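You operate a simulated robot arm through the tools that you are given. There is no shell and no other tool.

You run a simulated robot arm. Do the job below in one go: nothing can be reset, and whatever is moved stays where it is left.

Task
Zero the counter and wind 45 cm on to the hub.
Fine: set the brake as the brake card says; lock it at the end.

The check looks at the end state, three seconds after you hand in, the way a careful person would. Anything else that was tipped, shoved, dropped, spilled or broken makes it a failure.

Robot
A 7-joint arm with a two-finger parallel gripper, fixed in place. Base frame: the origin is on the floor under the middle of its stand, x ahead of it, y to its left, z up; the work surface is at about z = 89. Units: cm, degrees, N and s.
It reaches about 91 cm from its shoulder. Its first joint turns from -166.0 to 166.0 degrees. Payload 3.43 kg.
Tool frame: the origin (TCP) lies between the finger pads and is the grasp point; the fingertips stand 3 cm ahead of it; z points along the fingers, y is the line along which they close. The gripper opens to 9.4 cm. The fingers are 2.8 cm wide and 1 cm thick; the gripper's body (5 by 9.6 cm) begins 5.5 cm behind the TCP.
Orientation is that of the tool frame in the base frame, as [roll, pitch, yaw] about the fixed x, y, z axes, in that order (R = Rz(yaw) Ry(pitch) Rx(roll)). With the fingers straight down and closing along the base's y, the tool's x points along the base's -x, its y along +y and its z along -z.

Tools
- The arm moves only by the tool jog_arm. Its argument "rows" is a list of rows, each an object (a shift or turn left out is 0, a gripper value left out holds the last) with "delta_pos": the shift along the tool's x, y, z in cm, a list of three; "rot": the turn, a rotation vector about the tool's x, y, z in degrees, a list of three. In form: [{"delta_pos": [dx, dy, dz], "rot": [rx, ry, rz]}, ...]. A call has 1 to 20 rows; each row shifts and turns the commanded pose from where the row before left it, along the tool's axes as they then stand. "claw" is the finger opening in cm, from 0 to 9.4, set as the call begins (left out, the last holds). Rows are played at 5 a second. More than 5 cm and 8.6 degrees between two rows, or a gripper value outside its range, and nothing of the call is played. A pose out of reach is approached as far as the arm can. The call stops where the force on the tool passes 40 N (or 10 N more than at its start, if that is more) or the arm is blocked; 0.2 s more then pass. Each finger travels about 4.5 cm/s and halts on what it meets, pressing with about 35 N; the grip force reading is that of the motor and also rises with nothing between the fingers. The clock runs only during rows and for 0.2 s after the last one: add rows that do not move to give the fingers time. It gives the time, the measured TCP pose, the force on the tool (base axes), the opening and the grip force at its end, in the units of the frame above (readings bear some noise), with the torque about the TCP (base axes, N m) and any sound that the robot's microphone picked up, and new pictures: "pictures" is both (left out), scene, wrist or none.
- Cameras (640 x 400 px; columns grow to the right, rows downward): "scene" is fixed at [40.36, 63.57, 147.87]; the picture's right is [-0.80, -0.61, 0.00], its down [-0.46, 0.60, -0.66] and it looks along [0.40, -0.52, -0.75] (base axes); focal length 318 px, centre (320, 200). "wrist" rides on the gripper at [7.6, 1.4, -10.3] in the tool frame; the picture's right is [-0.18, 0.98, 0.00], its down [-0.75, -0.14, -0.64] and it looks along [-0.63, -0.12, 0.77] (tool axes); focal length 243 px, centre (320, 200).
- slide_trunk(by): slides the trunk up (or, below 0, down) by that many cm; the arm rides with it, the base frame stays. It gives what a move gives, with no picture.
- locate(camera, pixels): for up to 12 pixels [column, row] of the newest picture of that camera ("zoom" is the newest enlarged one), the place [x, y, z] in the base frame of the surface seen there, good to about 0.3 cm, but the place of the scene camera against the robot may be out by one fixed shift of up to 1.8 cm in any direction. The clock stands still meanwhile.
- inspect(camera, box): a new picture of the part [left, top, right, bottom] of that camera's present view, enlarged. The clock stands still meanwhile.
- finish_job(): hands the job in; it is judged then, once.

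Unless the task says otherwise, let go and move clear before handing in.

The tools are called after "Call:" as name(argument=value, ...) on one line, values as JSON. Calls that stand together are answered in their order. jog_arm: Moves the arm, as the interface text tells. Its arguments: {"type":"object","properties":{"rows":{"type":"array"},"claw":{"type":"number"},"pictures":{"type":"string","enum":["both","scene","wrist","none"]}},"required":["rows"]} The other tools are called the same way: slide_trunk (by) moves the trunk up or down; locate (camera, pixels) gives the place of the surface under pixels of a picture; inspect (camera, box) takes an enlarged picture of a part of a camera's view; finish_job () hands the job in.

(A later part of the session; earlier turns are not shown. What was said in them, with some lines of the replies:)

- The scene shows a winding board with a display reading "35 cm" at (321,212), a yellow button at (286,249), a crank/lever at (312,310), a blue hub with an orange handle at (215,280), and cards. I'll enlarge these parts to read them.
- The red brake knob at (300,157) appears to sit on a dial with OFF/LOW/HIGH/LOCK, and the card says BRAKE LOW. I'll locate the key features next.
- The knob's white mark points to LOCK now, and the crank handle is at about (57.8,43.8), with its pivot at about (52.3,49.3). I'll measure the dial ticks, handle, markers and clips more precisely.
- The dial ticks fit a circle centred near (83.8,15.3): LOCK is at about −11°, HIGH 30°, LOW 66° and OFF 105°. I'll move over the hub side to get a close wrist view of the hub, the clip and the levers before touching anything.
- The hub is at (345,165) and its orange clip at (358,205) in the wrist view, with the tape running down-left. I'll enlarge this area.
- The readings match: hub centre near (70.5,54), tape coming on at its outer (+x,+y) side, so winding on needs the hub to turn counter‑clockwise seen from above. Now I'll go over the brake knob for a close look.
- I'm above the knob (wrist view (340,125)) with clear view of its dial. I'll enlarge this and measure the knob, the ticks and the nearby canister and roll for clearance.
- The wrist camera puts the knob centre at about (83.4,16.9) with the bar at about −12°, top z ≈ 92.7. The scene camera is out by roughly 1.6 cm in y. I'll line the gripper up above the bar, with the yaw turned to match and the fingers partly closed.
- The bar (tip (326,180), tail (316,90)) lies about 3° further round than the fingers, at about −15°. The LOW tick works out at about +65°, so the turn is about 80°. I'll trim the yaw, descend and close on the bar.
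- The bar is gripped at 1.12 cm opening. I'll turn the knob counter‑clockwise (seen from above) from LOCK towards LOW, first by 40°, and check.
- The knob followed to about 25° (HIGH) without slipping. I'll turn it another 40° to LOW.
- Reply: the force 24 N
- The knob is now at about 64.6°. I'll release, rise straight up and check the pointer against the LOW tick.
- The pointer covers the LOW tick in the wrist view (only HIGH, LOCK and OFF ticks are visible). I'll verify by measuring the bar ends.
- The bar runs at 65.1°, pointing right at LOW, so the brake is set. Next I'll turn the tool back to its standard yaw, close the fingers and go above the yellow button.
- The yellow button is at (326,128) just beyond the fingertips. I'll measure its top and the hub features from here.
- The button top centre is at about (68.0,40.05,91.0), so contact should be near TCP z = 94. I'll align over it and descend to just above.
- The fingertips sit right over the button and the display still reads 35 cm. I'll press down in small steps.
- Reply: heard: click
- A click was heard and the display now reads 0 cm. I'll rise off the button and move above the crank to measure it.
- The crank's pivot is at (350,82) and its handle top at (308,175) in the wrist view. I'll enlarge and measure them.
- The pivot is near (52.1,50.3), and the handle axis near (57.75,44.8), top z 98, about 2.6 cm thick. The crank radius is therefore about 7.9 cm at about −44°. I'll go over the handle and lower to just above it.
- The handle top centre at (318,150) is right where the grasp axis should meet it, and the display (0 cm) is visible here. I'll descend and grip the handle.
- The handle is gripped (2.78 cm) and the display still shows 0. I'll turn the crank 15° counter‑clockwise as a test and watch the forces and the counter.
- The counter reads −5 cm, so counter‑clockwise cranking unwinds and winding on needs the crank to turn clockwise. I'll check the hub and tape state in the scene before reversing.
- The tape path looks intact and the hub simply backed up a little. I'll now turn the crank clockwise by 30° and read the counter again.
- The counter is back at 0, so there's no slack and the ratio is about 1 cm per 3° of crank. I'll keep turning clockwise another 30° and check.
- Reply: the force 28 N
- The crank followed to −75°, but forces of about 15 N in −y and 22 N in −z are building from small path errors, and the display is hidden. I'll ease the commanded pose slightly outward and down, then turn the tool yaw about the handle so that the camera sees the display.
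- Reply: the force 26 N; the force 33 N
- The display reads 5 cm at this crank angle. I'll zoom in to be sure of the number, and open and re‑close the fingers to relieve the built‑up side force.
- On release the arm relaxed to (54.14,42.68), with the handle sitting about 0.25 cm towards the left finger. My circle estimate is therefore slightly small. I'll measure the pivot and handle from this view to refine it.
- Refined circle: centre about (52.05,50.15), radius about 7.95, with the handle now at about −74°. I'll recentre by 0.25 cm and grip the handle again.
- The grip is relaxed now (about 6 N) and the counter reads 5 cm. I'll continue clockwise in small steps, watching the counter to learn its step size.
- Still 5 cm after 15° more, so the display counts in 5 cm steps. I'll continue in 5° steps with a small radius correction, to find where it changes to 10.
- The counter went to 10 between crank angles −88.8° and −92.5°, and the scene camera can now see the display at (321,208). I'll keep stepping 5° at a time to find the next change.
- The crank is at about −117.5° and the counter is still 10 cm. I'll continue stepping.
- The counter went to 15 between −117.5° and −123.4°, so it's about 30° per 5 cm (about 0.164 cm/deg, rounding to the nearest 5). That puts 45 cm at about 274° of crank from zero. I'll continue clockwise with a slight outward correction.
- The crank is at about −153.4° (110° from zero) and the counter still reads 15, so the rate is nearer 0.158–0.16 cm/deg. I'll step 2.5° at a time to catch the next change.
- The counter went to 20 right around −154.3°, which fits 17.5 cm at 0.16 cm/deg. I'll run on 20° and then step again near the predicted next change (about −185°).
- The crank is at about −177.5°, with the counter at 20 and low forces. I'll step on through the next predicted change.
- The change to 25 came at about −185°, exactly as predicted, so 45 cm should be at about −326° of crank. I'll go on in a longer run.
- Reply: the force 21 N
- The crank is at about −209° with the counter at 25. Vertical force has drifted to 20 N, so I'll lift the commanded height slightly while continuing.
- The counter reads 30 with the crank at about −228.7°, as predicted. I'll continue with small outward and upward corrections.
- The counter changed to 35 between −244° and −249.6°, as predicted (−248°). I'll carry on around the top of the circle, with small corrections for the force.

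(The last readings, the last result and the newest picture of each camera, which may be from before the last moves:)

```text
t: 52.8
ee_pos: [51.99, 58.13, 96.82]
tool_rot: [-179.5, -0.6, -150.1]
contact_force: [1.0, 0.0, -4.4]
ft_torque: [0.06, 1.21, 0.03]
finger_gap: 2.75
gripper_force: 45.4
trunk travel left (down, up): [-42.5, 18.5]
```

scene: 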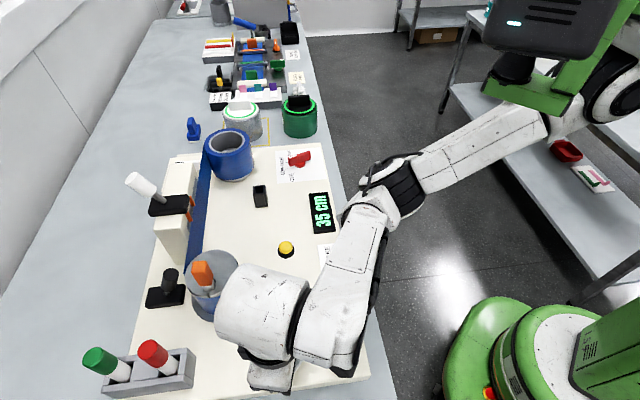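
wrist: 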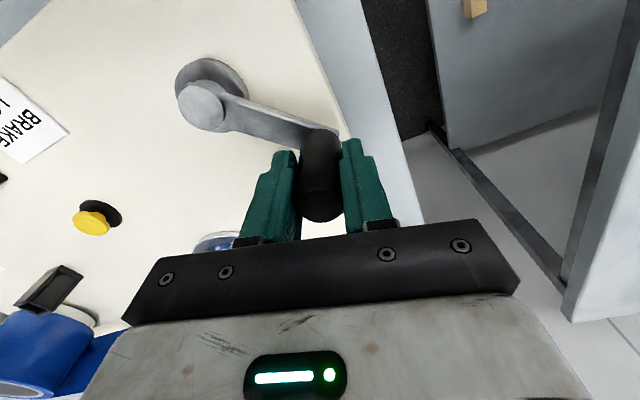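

The crank is at about −269.6° with nearly zero force, and the counter is at 35. I'll step on towards the predicted change to 40 near −279°.

Call:
jog_arm(rows=[{"delta_pos": [-0.592, -0.363, 0]}, {"delta_pos": [-0.279, -0.206, 0]}, {"delta_pos": [0, 0, 0]}], pictures="scene")

Call:
jog_arm(rows=[{"delta_pos": [-0.279, -0.206, 0]}, {"delta_pos": [0, 0, 0]}], pictures="scene")

Call:
jog_arm(rows=[{"delta_pos": [-0.26, -0.23, 0]}, {"delta_pos": [0, 0, 0]}], pictures="scene")

```text
t: 53.6
ee_pos: [53.04, 58.11, 96.84]
tool_rot: [-179.5, -0.5, -150.0]
contact_force: [-0.7, -1.0, -2.0]
ft_torque: [0.33, 0.69, 0.0]
finger_gap: 2.79
gripper_force: 44.5
trunk travel left (down, up): [-42.5, 18.5]
```

scene: 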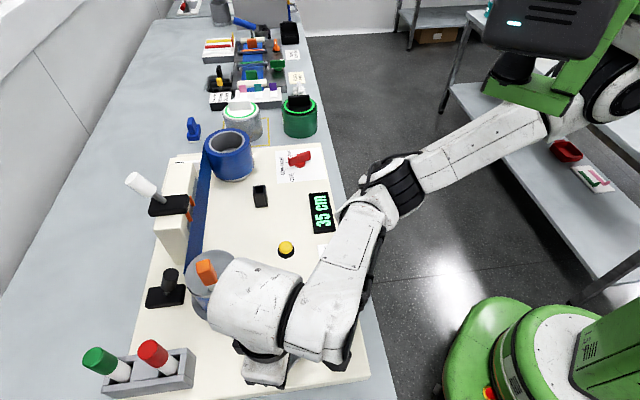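

```text
t: 54.2
ee_pos: [53.3, 58.01, 96.92]
tool_rot: [-179.6, -0.6, -149.9]
contact_force: [-1.8, -2.8, -0.8]
ft_torque: [0.7, 0.2, -0.05]
finger_gap: 2.76
gripper_force: 45.0
trunk travel left (down, up): [-42.5, 18.5]
```

scene: 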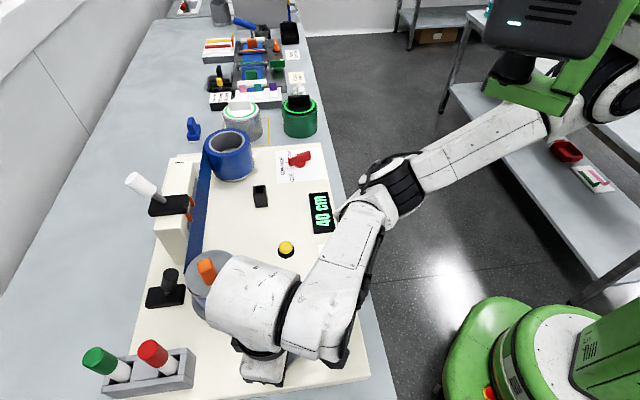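

```text
t: 54.8
ee_pos: [53.62, 58.02, 96.81]
tool_rot: [-179.6, -0.4, -150.0]
contact_force: [-1.1, 0.3, 0.4]
ft_torque: [0.69, 0.14, 0.01]
finger_gap: 2.78
gripper_force: 44.3
trunk travel left (down, up): [-42.5, 18.5]
```

scene: 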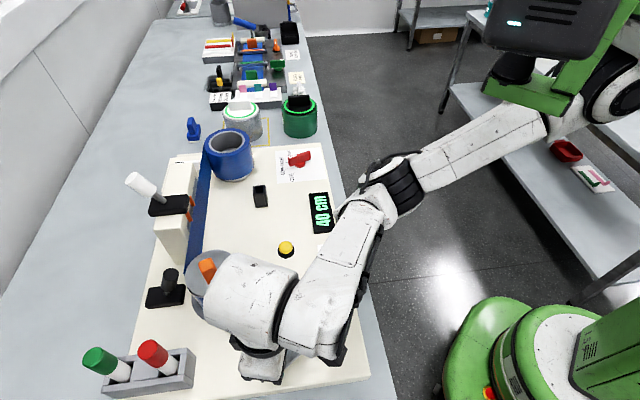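

The counter changed to 40 at about −278°, so 42.5 should come near −309° and 45 near −324.5°. I'll go on 20° and check the forces and the view.

Call:
jog_arm(rows=[{"delta_pos": [-0.495, -0.486, 0]}, {"delta_pos": [-0.451, -0.528, 0]}, {"delta_pos": [-0.403, -0.565, 0]}, {"delta_pos": [0, 0, 0]}], pictures="both")

```text
t: 55.8
ee_pos: [55.79, 57.2, 96.92]
tool_rot: [-179.5, -0.5, -150.0]
contact_force: [2.2, 4.5, -1.0]
ft_torque: [0.76, 0.24, -0.02]
finger_gap: 2.72
gripper_force: 44.7
trunk travel left (down, up): [-42.5, 18.5]
```

scene: 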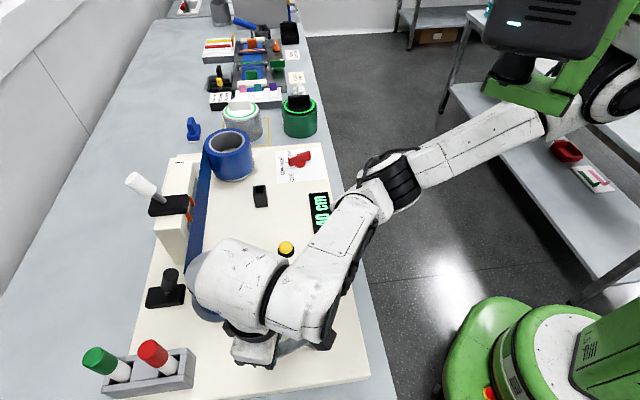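
wrist: 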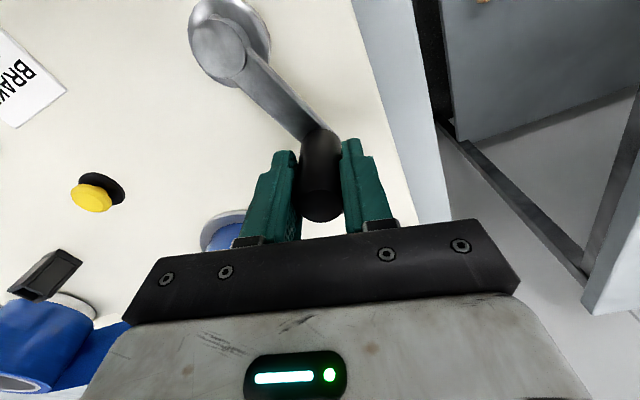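

The arm starts to hide the display in the scene at (321,205), and the crank is at about −298°. I'll turn the tool back to yaw 180° about the handle, so the wrist camera sees the counter.

Call:
jog_arm(rows=[{"rot": [0, 0, 5]}, {"rot": [0, 0, 5]}, {"rot": [0, 0, 5]}, {"rot": [0, 0, 5]}, {"rot": [0, 0, 5]}, {"rot": [0, 0, 5]}, {"delta_pos": [0, 0, 0]}], pictures="both")

```text
t: 57.4
ee_pos: [55.65, 57.38, 96.93]
tool_rot: [-179.5, -0.2, 179.9]
contact_force: [8.1, 17.4, 2.2]
ft_torque: [1.11, 0.84, 0.04]
finger_gap: 2.74
gripper_force: 44.8
trunk travel left (down, up): [-42.5, 18.5]
```

scene: 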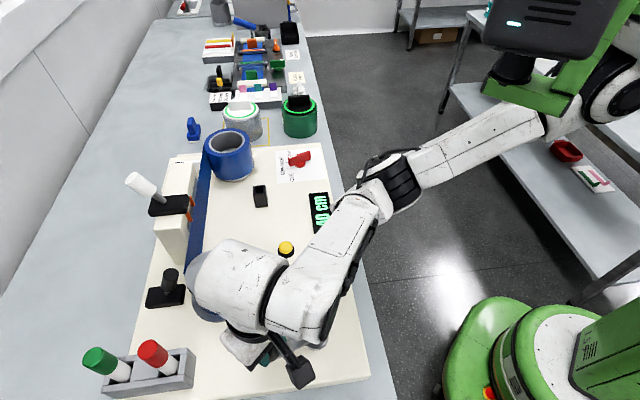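
wrist: 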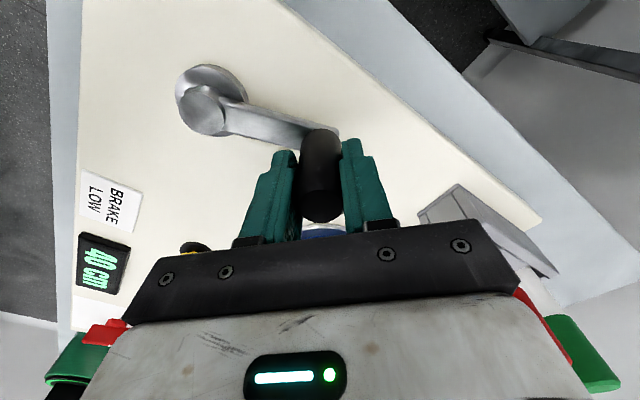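

The counter (40 cm) is now visible at (100,265). I'll continue, with an outward correction for the 19 N of radial force.

Call:
jog_arm(rows=[{"delta_pos": [-0.671, -0.217, 0]}, {"delta_pos": [0, 0, 0]}], pictures="wrist")

Call:
jog_arm(rows=[{"delta_pos": [-0.568, -0.398, 0]}, {"delta_pos": [0, 0, 0]}], pictures="wrist")

Call:
jog_arm(rows=[{"delta_pos": [-0.271, -0.217, 0]}, {"delta_pos": [0, 0, 0]}], pictures="wrist")

```text
t: 58.0
ee_pos: [56.32, 57.06, 96.89]
tool_rot: [-179.3, -0.3, 179.9]
contact_force: [3.8, 7.4, 6.3]
ft_torque: [1.12, -0.17, 0.01]
finger_gap: 2.77
gripper_force: 45.0
trunk travel left (down, up): [-42.5, 18.5]
```

wrist: 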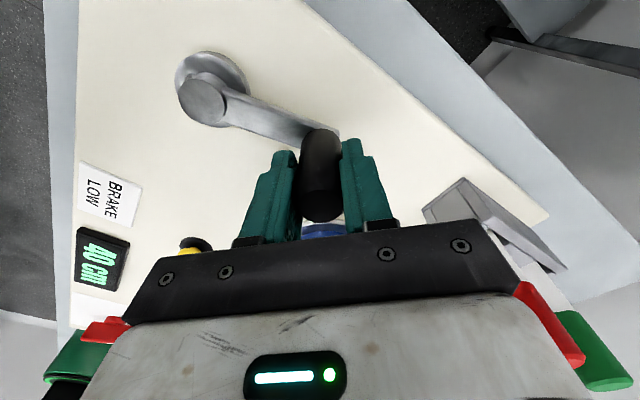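

```text
t: 58.6
ee_pos: [56.88, 56.6, 96.86]
tool_rot: [-179.4, -0.2, 179.9]
contact_force: [2.6, 4.2, 8.5]
ft_torque: [1.0, -0.38, 0.01]
finger_gap: 2.78
gripper_force: 45.2
trunk travel left (down, up): [-42.5, 18.5]
```

wrist: 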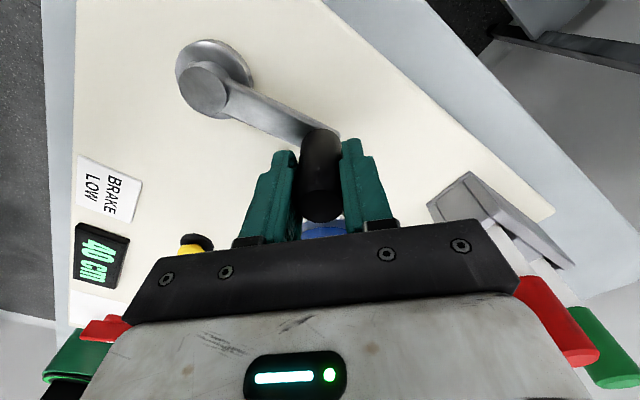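

```text
t: 59.2
ee_pos: [57.11, 56.47, 96.88]
tool_rot: [-179.3, -0.3, -180.0]
contact_force: [1.1, 2.0, 7.9]
ft_torque: [1.08, -0.52, -0.01]
finger_gap: 2.76
gripper_force: 45.6
trunk travel left (down, up): [-42.5, 18.5]
```

wrist: 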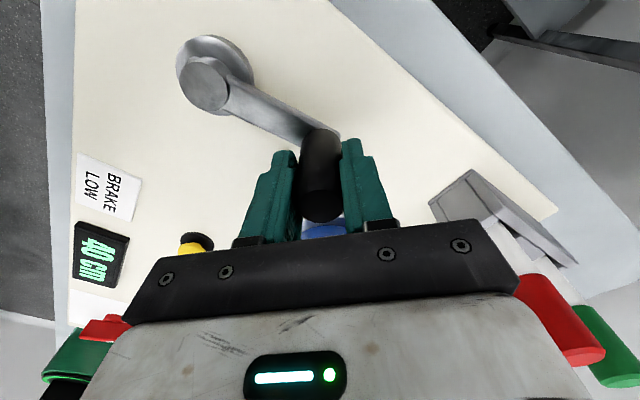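

The crank is at about −308.7° and the counter still reads 40. I'll keep stepping 2.5° to find the change to 45.

Call:
jog_arm(rows=[{"delta_pos": [-0.26, -0.229, 0]}, {"delta_pos": [0, 0, 0]}], pictures="wrist")

Call:
inspect(camera="wrist", box=[60, 200, 160, 300])

```text
t: 59.8
ee_pos: [57.43, 56.08, 96.92]
tool_rot: [-179.4, -0.2, 179.9]
contact_force: [1.0, 1.5, 6.5]
ft_torque: [1.06, -0.22, -0.02]
finger_gap: 2.76
gripper_force: 45.3
trunk travel left (down, up): [-42.5, 18.5]
```

wrist: 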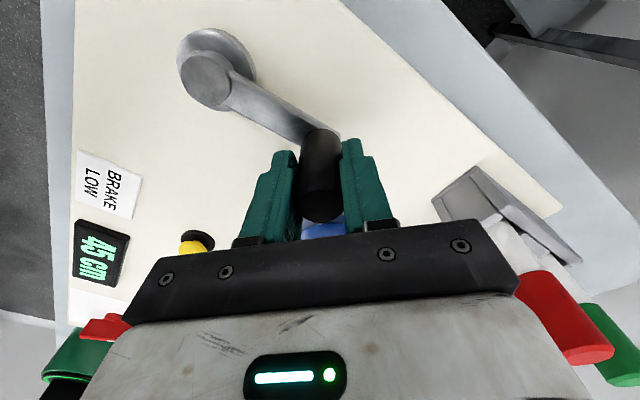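

```text
4.00 times, centred on (110, 250) of wrist
```

zoom: 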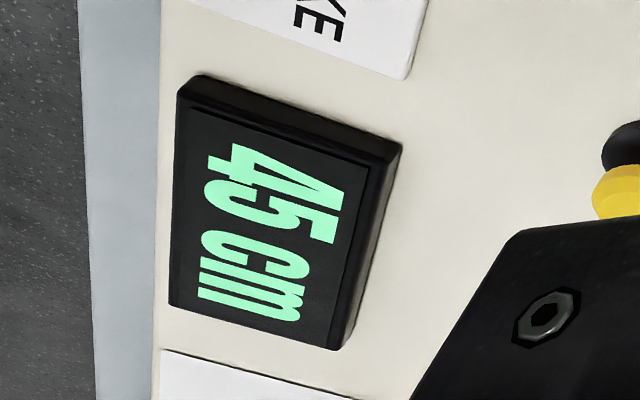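

The counter just changed to 45 (true about 42.5 cm) at about −310.5°, so exactly 45 cm lies about 15° further, at about −325.5°. I'll advance another 13.5° slowly.

Call:
jog_arm(rows=[{"delta_pos": [-0.253, -0.238, 0]}, {"delta_pos": [-0.242, -0.249, 0]}, {"delta_pos": [-0.231, -0.259, 0]}, {"delta_pos": [-0.22, -0.269, 0]}, {"delta_pos": [0, 0, 0]}], pictures="wrist")

```text
t: 61.0
ee_pos: [58.39, 55.16, 96.84]
tool_rot: [-179.3, -0.3, 180.0]
contact_force: [5.0, 3.6, 3.6]
ft_torque: [1.21, 0.27, 0.0]
finger_gap: 2.77
gripper_force: 45.6
trunk travel left (down, up): [-42.5, 18.5]
```

wrist: 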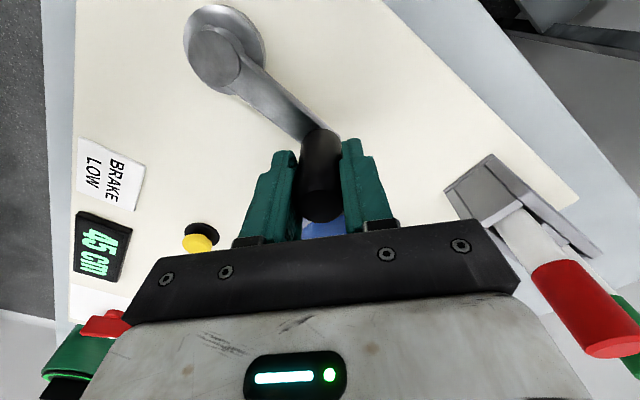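

The crank is at about −321.7° and the counter shows 45. About 3.8° remain to the centre of the 45 band.

Call:
jog_arm(rows=[{"delta_pos": [-0.208, -0.278, 0]}, {"delta_pos": [-0.1, -0.148, 0]}, {"delta_pos": [0, 0, 0]}, {"delta_pos": [0, 0, 0]}], pictures="both")

```text
t: 62.0
ee_pos: [58.69, 54.78, 96.87]
tool_rot: [-179.3, -0.3, 180.0]
contact_force: [7.8, 5.0, -0.9]
ft_torque: [1.16, -0.09, 0.0]
finger_gap: 2.75
gripper_force: 44.7
trunk travel left (down, up): [-42.5, 18.5]
```

scene: 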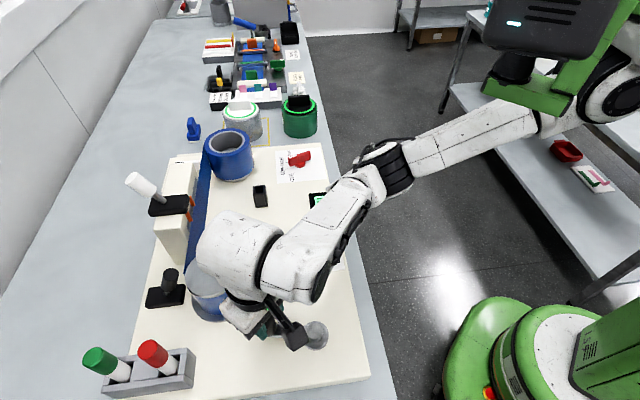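
wrist: 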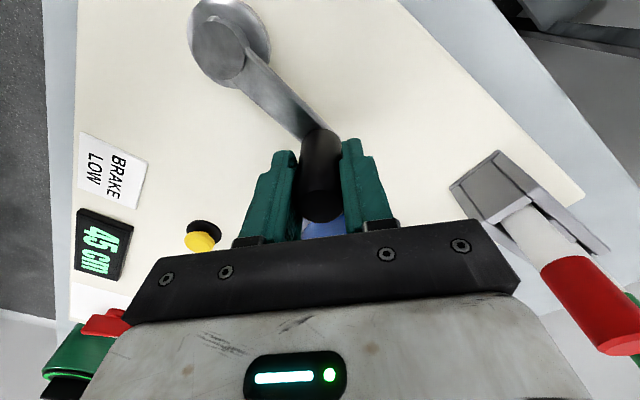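

The crank is at about −325.1° with the counter steady at 45 cm and no tangential load on the handle. I'll release it and rise straight up.

Call:
jog_arm(rows=[{"delta_pos": [0, 0, 0]}, {"delta_pos": [0, 0, 0]}, {"delta_pos": [0, 0, 0]}, {"delta_pos": [0, 0, 0]}], claw=5, pictures="wrist")

Call:
jog_arm(rows=[{"delta_pos": [0, 0, -2]}, {"delta_pos": [0, 0, -3]}, {"delta_pos": [0, 0, -4]}, {"delta_pos": [0, 0, -4]}, {"delta_pos": [0, 0, -3]}, {"delta_pos": [0, 0, 0]}], claw=5, pictures="both")

```text
t: 63.0
ee_pos: [58.69, 54.72, 96.93]
tool_rot: [-179.4, -0.3, 180.0]
contact_force: [-0.1, -0.6, 0.2]
ft_torque: [0.0, 0.02, 0.01]
finger_gap: 4.99
gripper_force: 0.1
trunk travel left (down, up): [-42.5, 18.5]
```

wrist: 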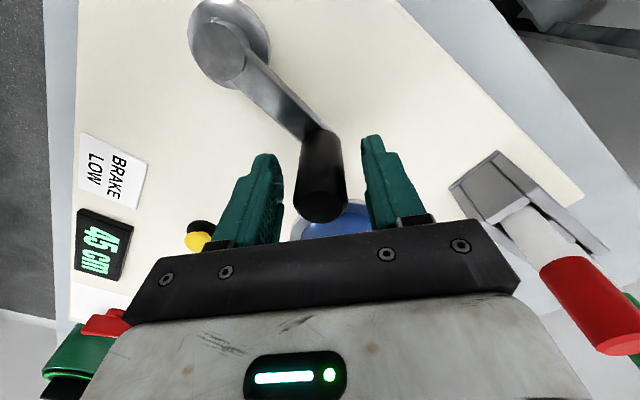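

```text
t: 64.4
ee_pos: [58.76, 54.94, 112.96]
tool_rot: [-179.2, -0.3, 179.9]
contact_force: [0.9, -0.1, 0.2]
ft_torque: [0.01, 0.0, -0.02]
finger_gap: 5.01
gripper_force: 0.0
trunk travel left (down, up): [-42.5, 18.5]
```

scene: 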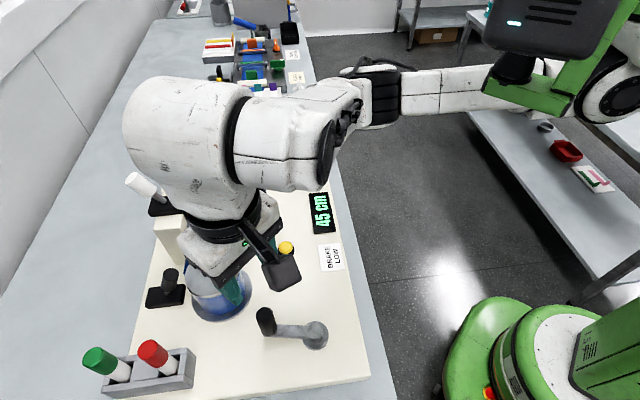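
wrist: 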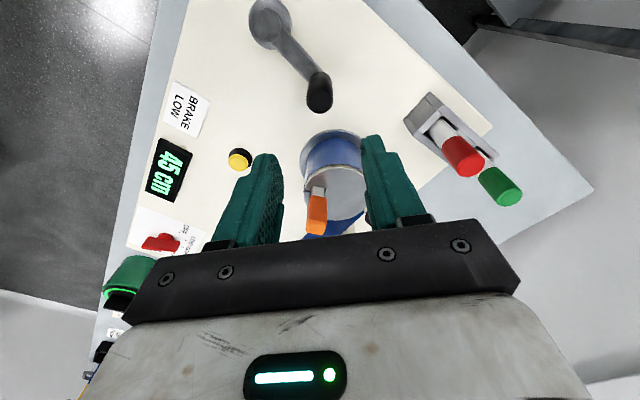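

The handle stayed put at (318,92), the counter still reads 45, and the markers are undisturbed. Now I'll travel back above the brake knob and turn the tool to match the bar at 65°.

Call:
jog_arm(rows=[{"delta_pos": [-2.45, -3.78, 0]}, {"delta_pos": [-2.45, -3.78, 0]}, {"delta_pos": [-2.45, -3.78, 0]}, {"delta_pos": [-2.45, -3.78, 0]}, {"delta_pos": [-2.45, -3.78, 0]}, {"delta_pos": [-2.45, -3.78, 0]}, {"delta_pos": [-2.45, -3.78, 0]}, {"delta_pos": [-2.45, -3.78, 0]}, {"delta_pos": [-2.45, -3.78, 0]}, {"delta_pos": [-2.45, -3.78, 0]}, {"rot": [0, 0, -8.1]}, {"rot": [0, 0, -8.1]}, {"rot": [0, 0, -8.1]}, {"rot": [0, 0, -8.1]}, {"rot": [0, 0, -8.1]}, {"rot": [0, 0, -8.1]}, {"rot": [0, 0, -8.1]}, {"rot": [0, 0, -8.1]}, {"delta_pos": [0, 0, 0]}], claw=5, pictures="both")

```text
t: 68.4
ee_pos: [83.25, 17.15, 113.14]
tool_rot: [180.0, -0.7, -115.1]
contact_force: [0.1, -1.0, -0.1]
ft_torque: [0.0, 0.03, 0.01]
finger_gap: 5.0
gripper_force: 0.1
trunk travel left (down, up): [-42.5, 18.5]
```

scene: 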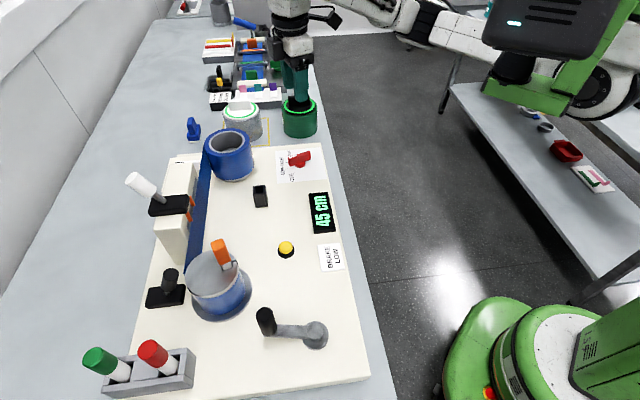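
wrist: 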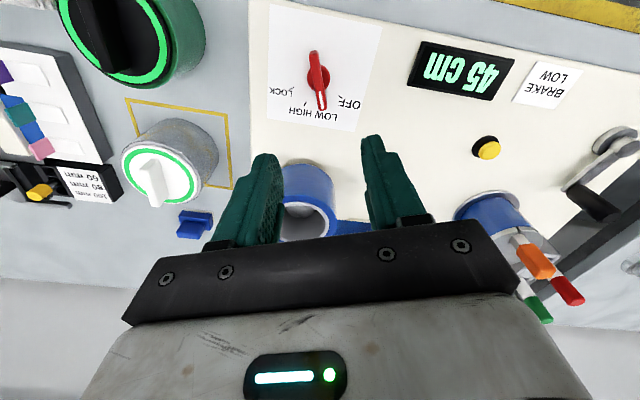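

I'm above the knob, aligned with its bar at (320,80), and the counter holds at 45. I'll descend to just above and check the alignment.

Call:
jog_arm(rows=[{"delta_pos": [0, 0, 4]}, {"delta_pos": [0, 0, 4]}, {"delta_pos": [0, 0, 4]}, {"delta_pos": [0, 0, 3.6]}, {"delta_pos": [0, 0, 0]}], claw=5, pictures="wrist")

Call:
inspect(camera="wrist", box=[220, 60, 420, 220])

```text
t: 69.6
ee_pos: [83.25, 16.97, 97.59]
tool_rot: [179.9, -0.6, -115.2]
contact_force: [-0.1, -0.1, 0.5]
ft_torque: [0.02, 0.01, 0.01]
finger_gap: 5.01
gripper_force: 0.0
trunk travel left (down, up): [-42.5, 18.5]
```

wrist: 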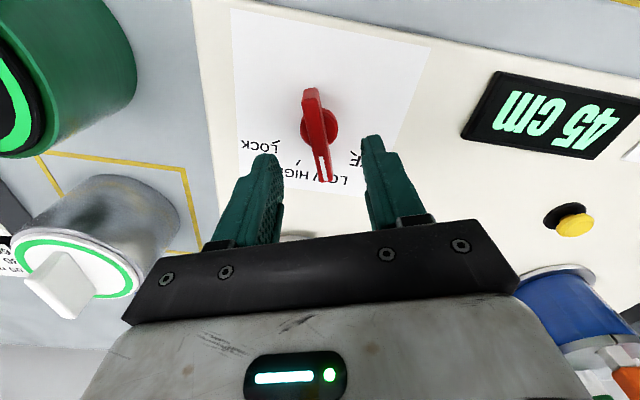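

```text
2.50 times, centred on (320, 140) of wrist
```

zoom: 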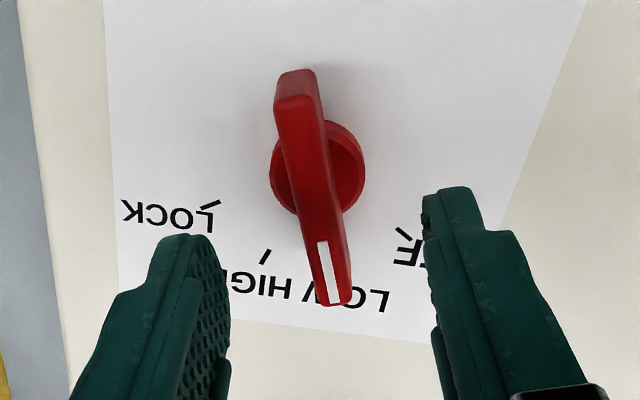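

The bar is centred between the fingers. I'll descend and grip it.

Call:
jog_arm(rows=[{"delta_pos": [0, 0, 2]}, {"delta_pos": [0, 0, 1.6]}, {"delta_pos": [0, 0, 0.9]}, {"delta_pos": [0, 0, 0]}], claw=5, pictures="none")

Call:
jog_arm(rows=[{"delta_pos": [0, 0, 0]}, {"delta_pos": [0, 0, 0]}, {"delta_pos": [0, 0, 0]}, {"delta_pos": [0, 0, 0]}, {"delta_pos": [0, 0, 0]}], claw=0.5, pictures="wrist")

```text
t: 70.6
ee_pos: [83.2, 16.85, 93.1]
tool_rot: [-179.9, -0.7, -115.2]
contact_force: [0.0, 0.4, -0.2]
ft_torque: [-0.03, -0.01, 0.04]
finger_gap: 5.02
gripper_force: 0.1
trunk travel left (down, up): [-42.5, 18.5]
```

```text
t: 71.8
ee_pos: [83.32, 16.79, 93.12]
tool_rot: [-180.0, -0.6, -115.4]
contact_force: [22.1, -3.2, 4.4]
ft_torque: [0.47, 0.35, -0.04]
finger_gap: 1.08
gripper_force: 44.6
trunk travel left (down, up): [-42.5, 18.5]
```

wrist: 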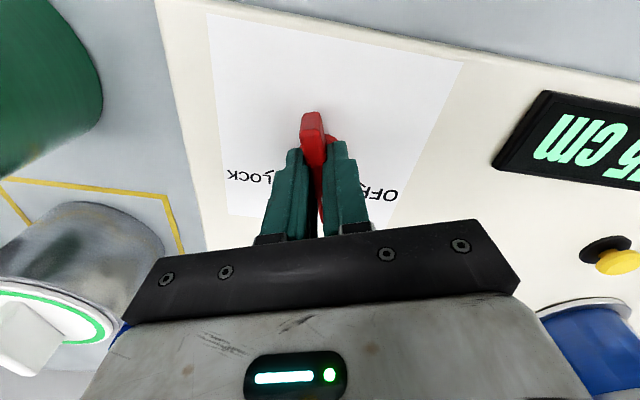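

The grip is good, but there's 22 N of side load from a small offset. I'll shift about 0.2 cm to relieve it before turning.

Call:
jog_arm(rows=[{"delta_pos": [0, -0.1, 0]}, {"delta_pos": [0, -0.1, 0]}, {"delta_pos": [0, 0, 0]}], pictures="none")

```text
t: 72.6
ee_pos: [83.36, 16.81, 93.11]
tool_rot: [180.0, -0.6, -115.3]
contact_force: [12.2, -6.1, 10.1]
ft_torque: [1.27, -0.54, -0.02]
finger_gap: 1.09
gripper_force: 44.9
trunk travel left (down, up): [-42.5, 18.5]
```

The side load is down to about 13 N. I'll now turn the knob clockwise from LOW towards LOCK, 40° first.

Call:
jog_arm(rows=[{"rot": [0, 0, 5]}, {"rot": [0, 0, 5]}, {"rot": [0, 0, 5]}, {"rot": [0, 0, 5]}, {"rot": [0, 0, 5]}, {"rot": [0, 0, 5]}, {"rot": [0, 0, 5]}, {"rot": [0, 0, 5]}, {"delta_pos": [0, 0, 0]}], pictures="wrist")

```text
t: 74.6
ee_pos: [83.22, 16.79, 93.05]
tool_rot: [-179.6, -0.6, -155.1]
contact_force: [-10.1, -3.1, 14.2]
ft_torque: [0.44, 1.77, 0.03]
finger_gap: 1.11
gripper_force: 44.5
trunk travel left (down, up): [-42.5, 18.5]
```

wrist: 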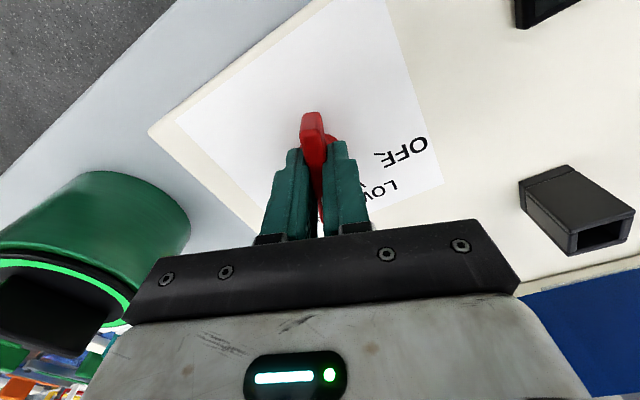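

The knob is at about 25° (HIGH). I'll turn the remaining 40° to LOCK.

Call:
jog_arm(rows=[{"rot": [0, 0, 5]}, {"rot": [0, 0, 5]}, {"rot": [0, 0, 5]}, {"rot": [0, 0, 5]}, {"rot": [0, 0, 5]}, {"rot": [0, 0, 5]}, {"rot": [0, 0, 5]}, {"rot": [0, 0, 5]}, {"delta_pos": [0, 0, 0]}], pictures="both")

```text
t: 76.6
ee_pos: [83.26, 17.04, 93.12]
tool_rot: [-179.4, -0.3, 165.0]
contact_force: [-13.6, 18.9, 1.8]
ft_torque: [1.63, 0.53, 0.11]
finger_gap: 1.13
gripper_force: 44.0
trunk travel left (down, up): [-42.5, 18.5]
```

scene: 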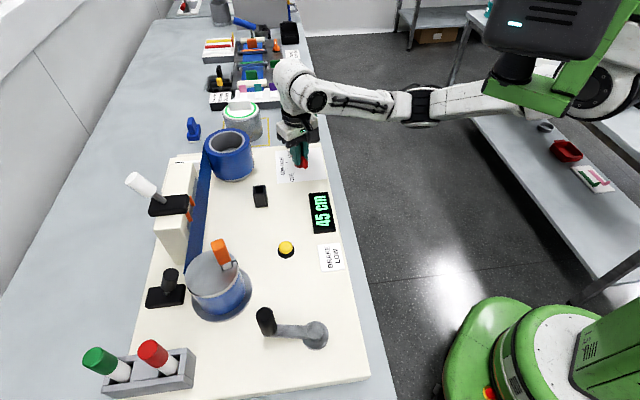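
wrist: 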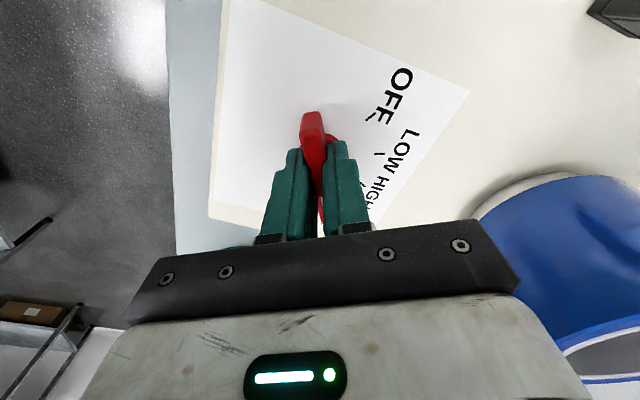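

The bar is back at −15° (LOCK), matching its original angle. I'll release, rise and inspect.

Call:
jog_arm(rows=[{"delta_pos": [0, 0.1, 0]}, {"delta_pos": [0, 0, 0]}], pictures="none")

Call:
jog_arm(rows=[{"delta_pos": [0, 0, 0]}, {"delta_pos": [0, 0, 0]}, {"delta_pos": [0, 0, 0]}, {"delta_pos": [0, 0, 0]}, {"delta_pos": [0, 0, -2]}, {"delta_pos": [0, 0, -3]}, {"delta_pos": [0, 0, -3]}, {"delta_pos": [0, 0, -3]}, {"delta_pos": [0, 0, 0]}], claw=5, pictures="both")

Call:
inspect(camera="wrist", box=[240, 40, 400, 180])

Call:
inspect(camera="scene", box=[270, 140, 340, 240])

```text
t: 77.2
ee_pos: [83.22, 17.06, 92.93]
tool_rot: [-179.3, -0.2, 164.9]
contact_force: [-19.4, 17.3, -2.6]
ft_torque: [1.11, -0.93, 0.06]
finger_gap: 1.1
gripper_force: 44.4
trunk travel left (down, up): [-42.5, 18.5]
```

```text
t: 79.2
ee_pos: [83.27, 17.0, 104.18]
tool_rot: [-179.3, -0.1, 164.8]
contact_force: [-0.1, 0.6, -0.2]
ft_torque: [0.03, -0.01, 0.01]
finger_gap: 5.01
gripper_force: 0.0
trunk travel left (down, up): [-42.5, 18.5]
```

scene: 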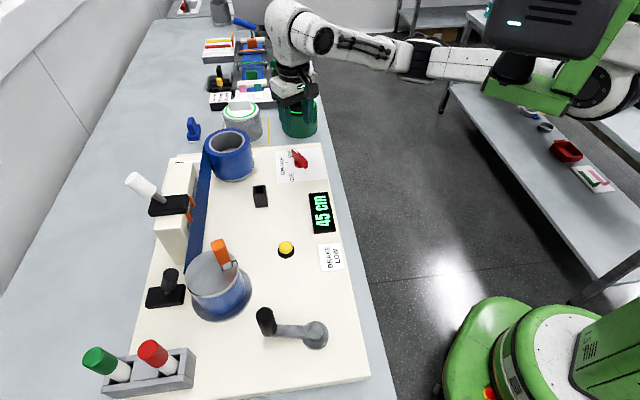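
wrist: 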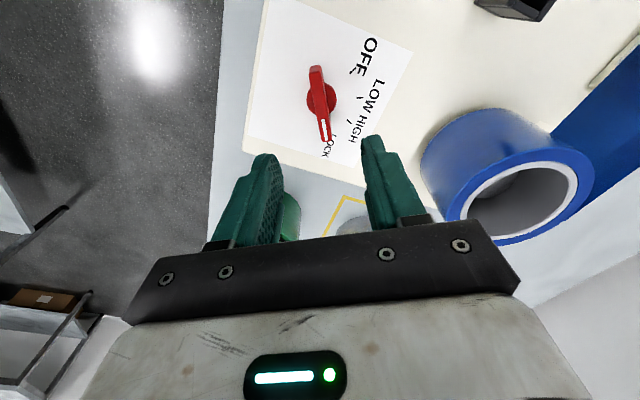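

```text
2.86 times, centred on (320, 110) of wrist
```

zoom: 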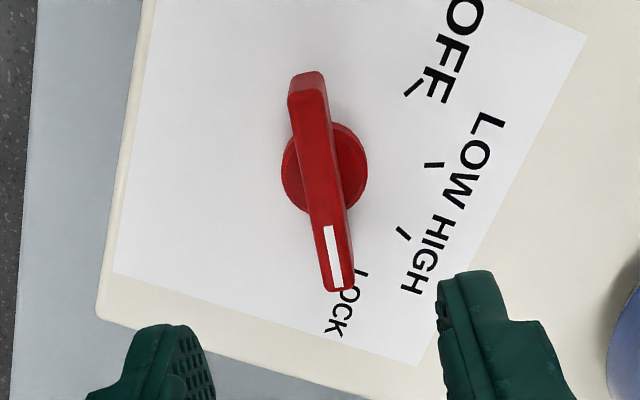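

```text
4.00 times, centred on (305, 190) of scene
```

zoom: 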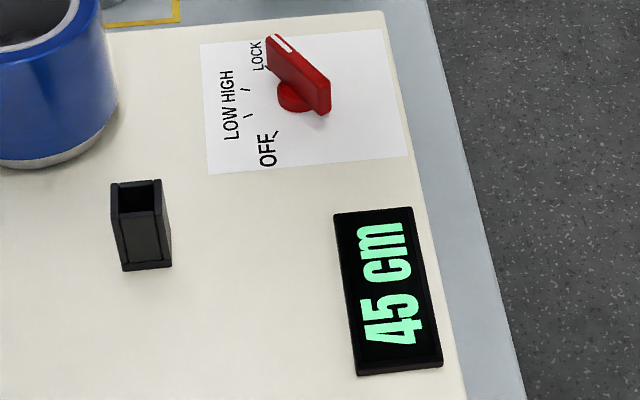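

The knob points to LOCK exactly as at the start, and the display reads 45 cm. I'll back the arm clear and take a last look at the tape and hub.

Call:
jog_arm(rows=[{"delta_pos": [0, 0, -4]}, {"delta_pos": [0, 0, -4]}, {"delta_pos": [0, 0, -4]}, {"delta_pos": [4, 0, 0]}, {"delta_pos": [4, 0, 0]}, {"delta_pos": [4, 0, 0]}, {"delta_pos": [4, 0, 0]}, {"delta_pos": [0, 0, 0]}], claw=5, pictures="both")

Call:
inspect(camera="scene", box=[120, 110, 340, 360])

Call:
inspect(camera="scene", box=[160, 120, 260, 330])

```text
t: 81.0
ee_pos: [67.87, 21.34, 116.06]
tool_rot: [-179.3, -0.1, 164.8]
contact_force: [0.1, 0.3, -0.5]
ft_torque: [0.0, -0.02, 0.0]
finger_gap: 5.0
gripper_force: 0.0
trunk travel left (down, up): [-42.5, 18.5]
```

scene: 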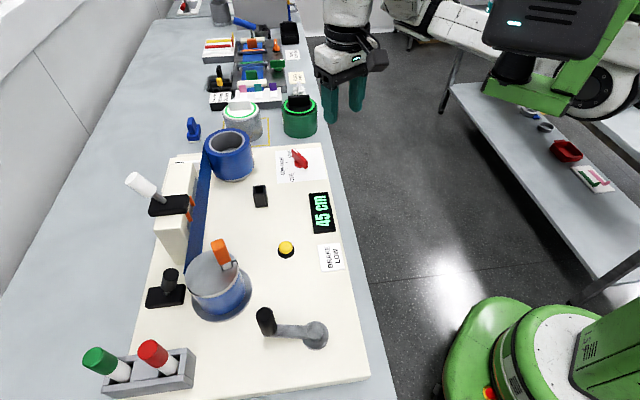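
wrist: 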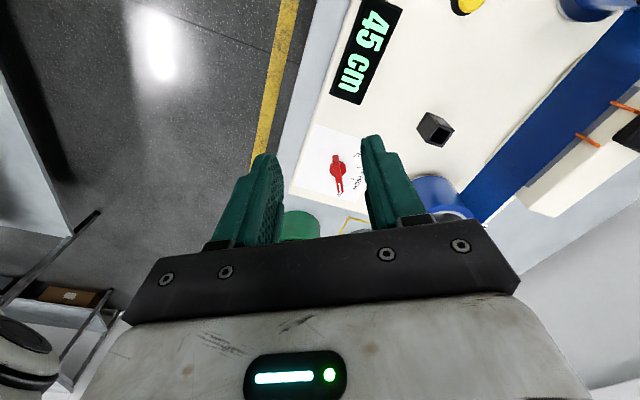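

```text
1.60 times, centred on (230, 235) of scene
```

zoom: 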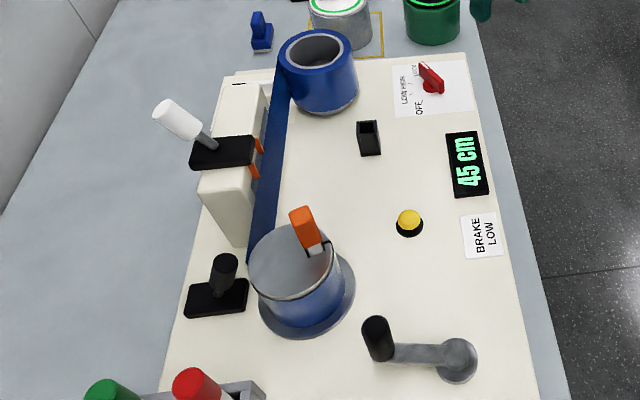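

```text
1.90 times, centred on (210, 225) of scene
```

zoom: 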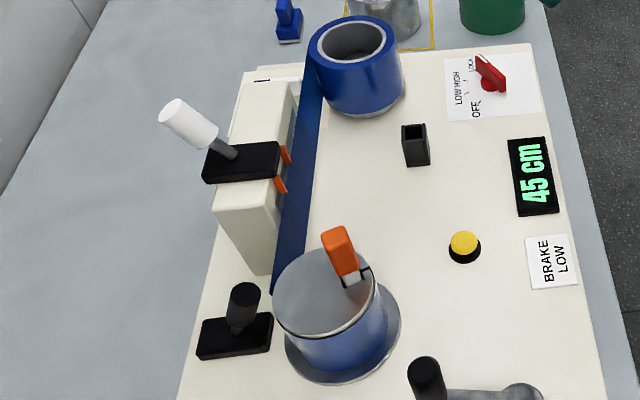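

The counter reads 45 cm, the brake knob is at LOCK, the tape runs straight from the roll to the hub, and everything else is where it was. The arm is clear, so I'm handing in.

Call:
finish_job()

```text
The job is handed in.
```

I zeroed the counter, wound 45 cm of tape on to the hub with the brake at LOW as the card says, then set the brake to LOCK. The display read 45 cm when I handed in.

- **Length:** the display only moves in 5 cm steps. I worked out how much tape each degree of crank adds and stopped in the middle of the 45 band. By that estimate the wound length is within about half a centimetre of 45 cm.
- **Winding direction:** my first test turn of about 15° went the wrong way and the display went to −5. I turned the crank back until it read 0 before winding on.
- **Other items:** the arm is clear of the board. In the last pictures the tape ran straight to the hub, and nothing else looked moved.
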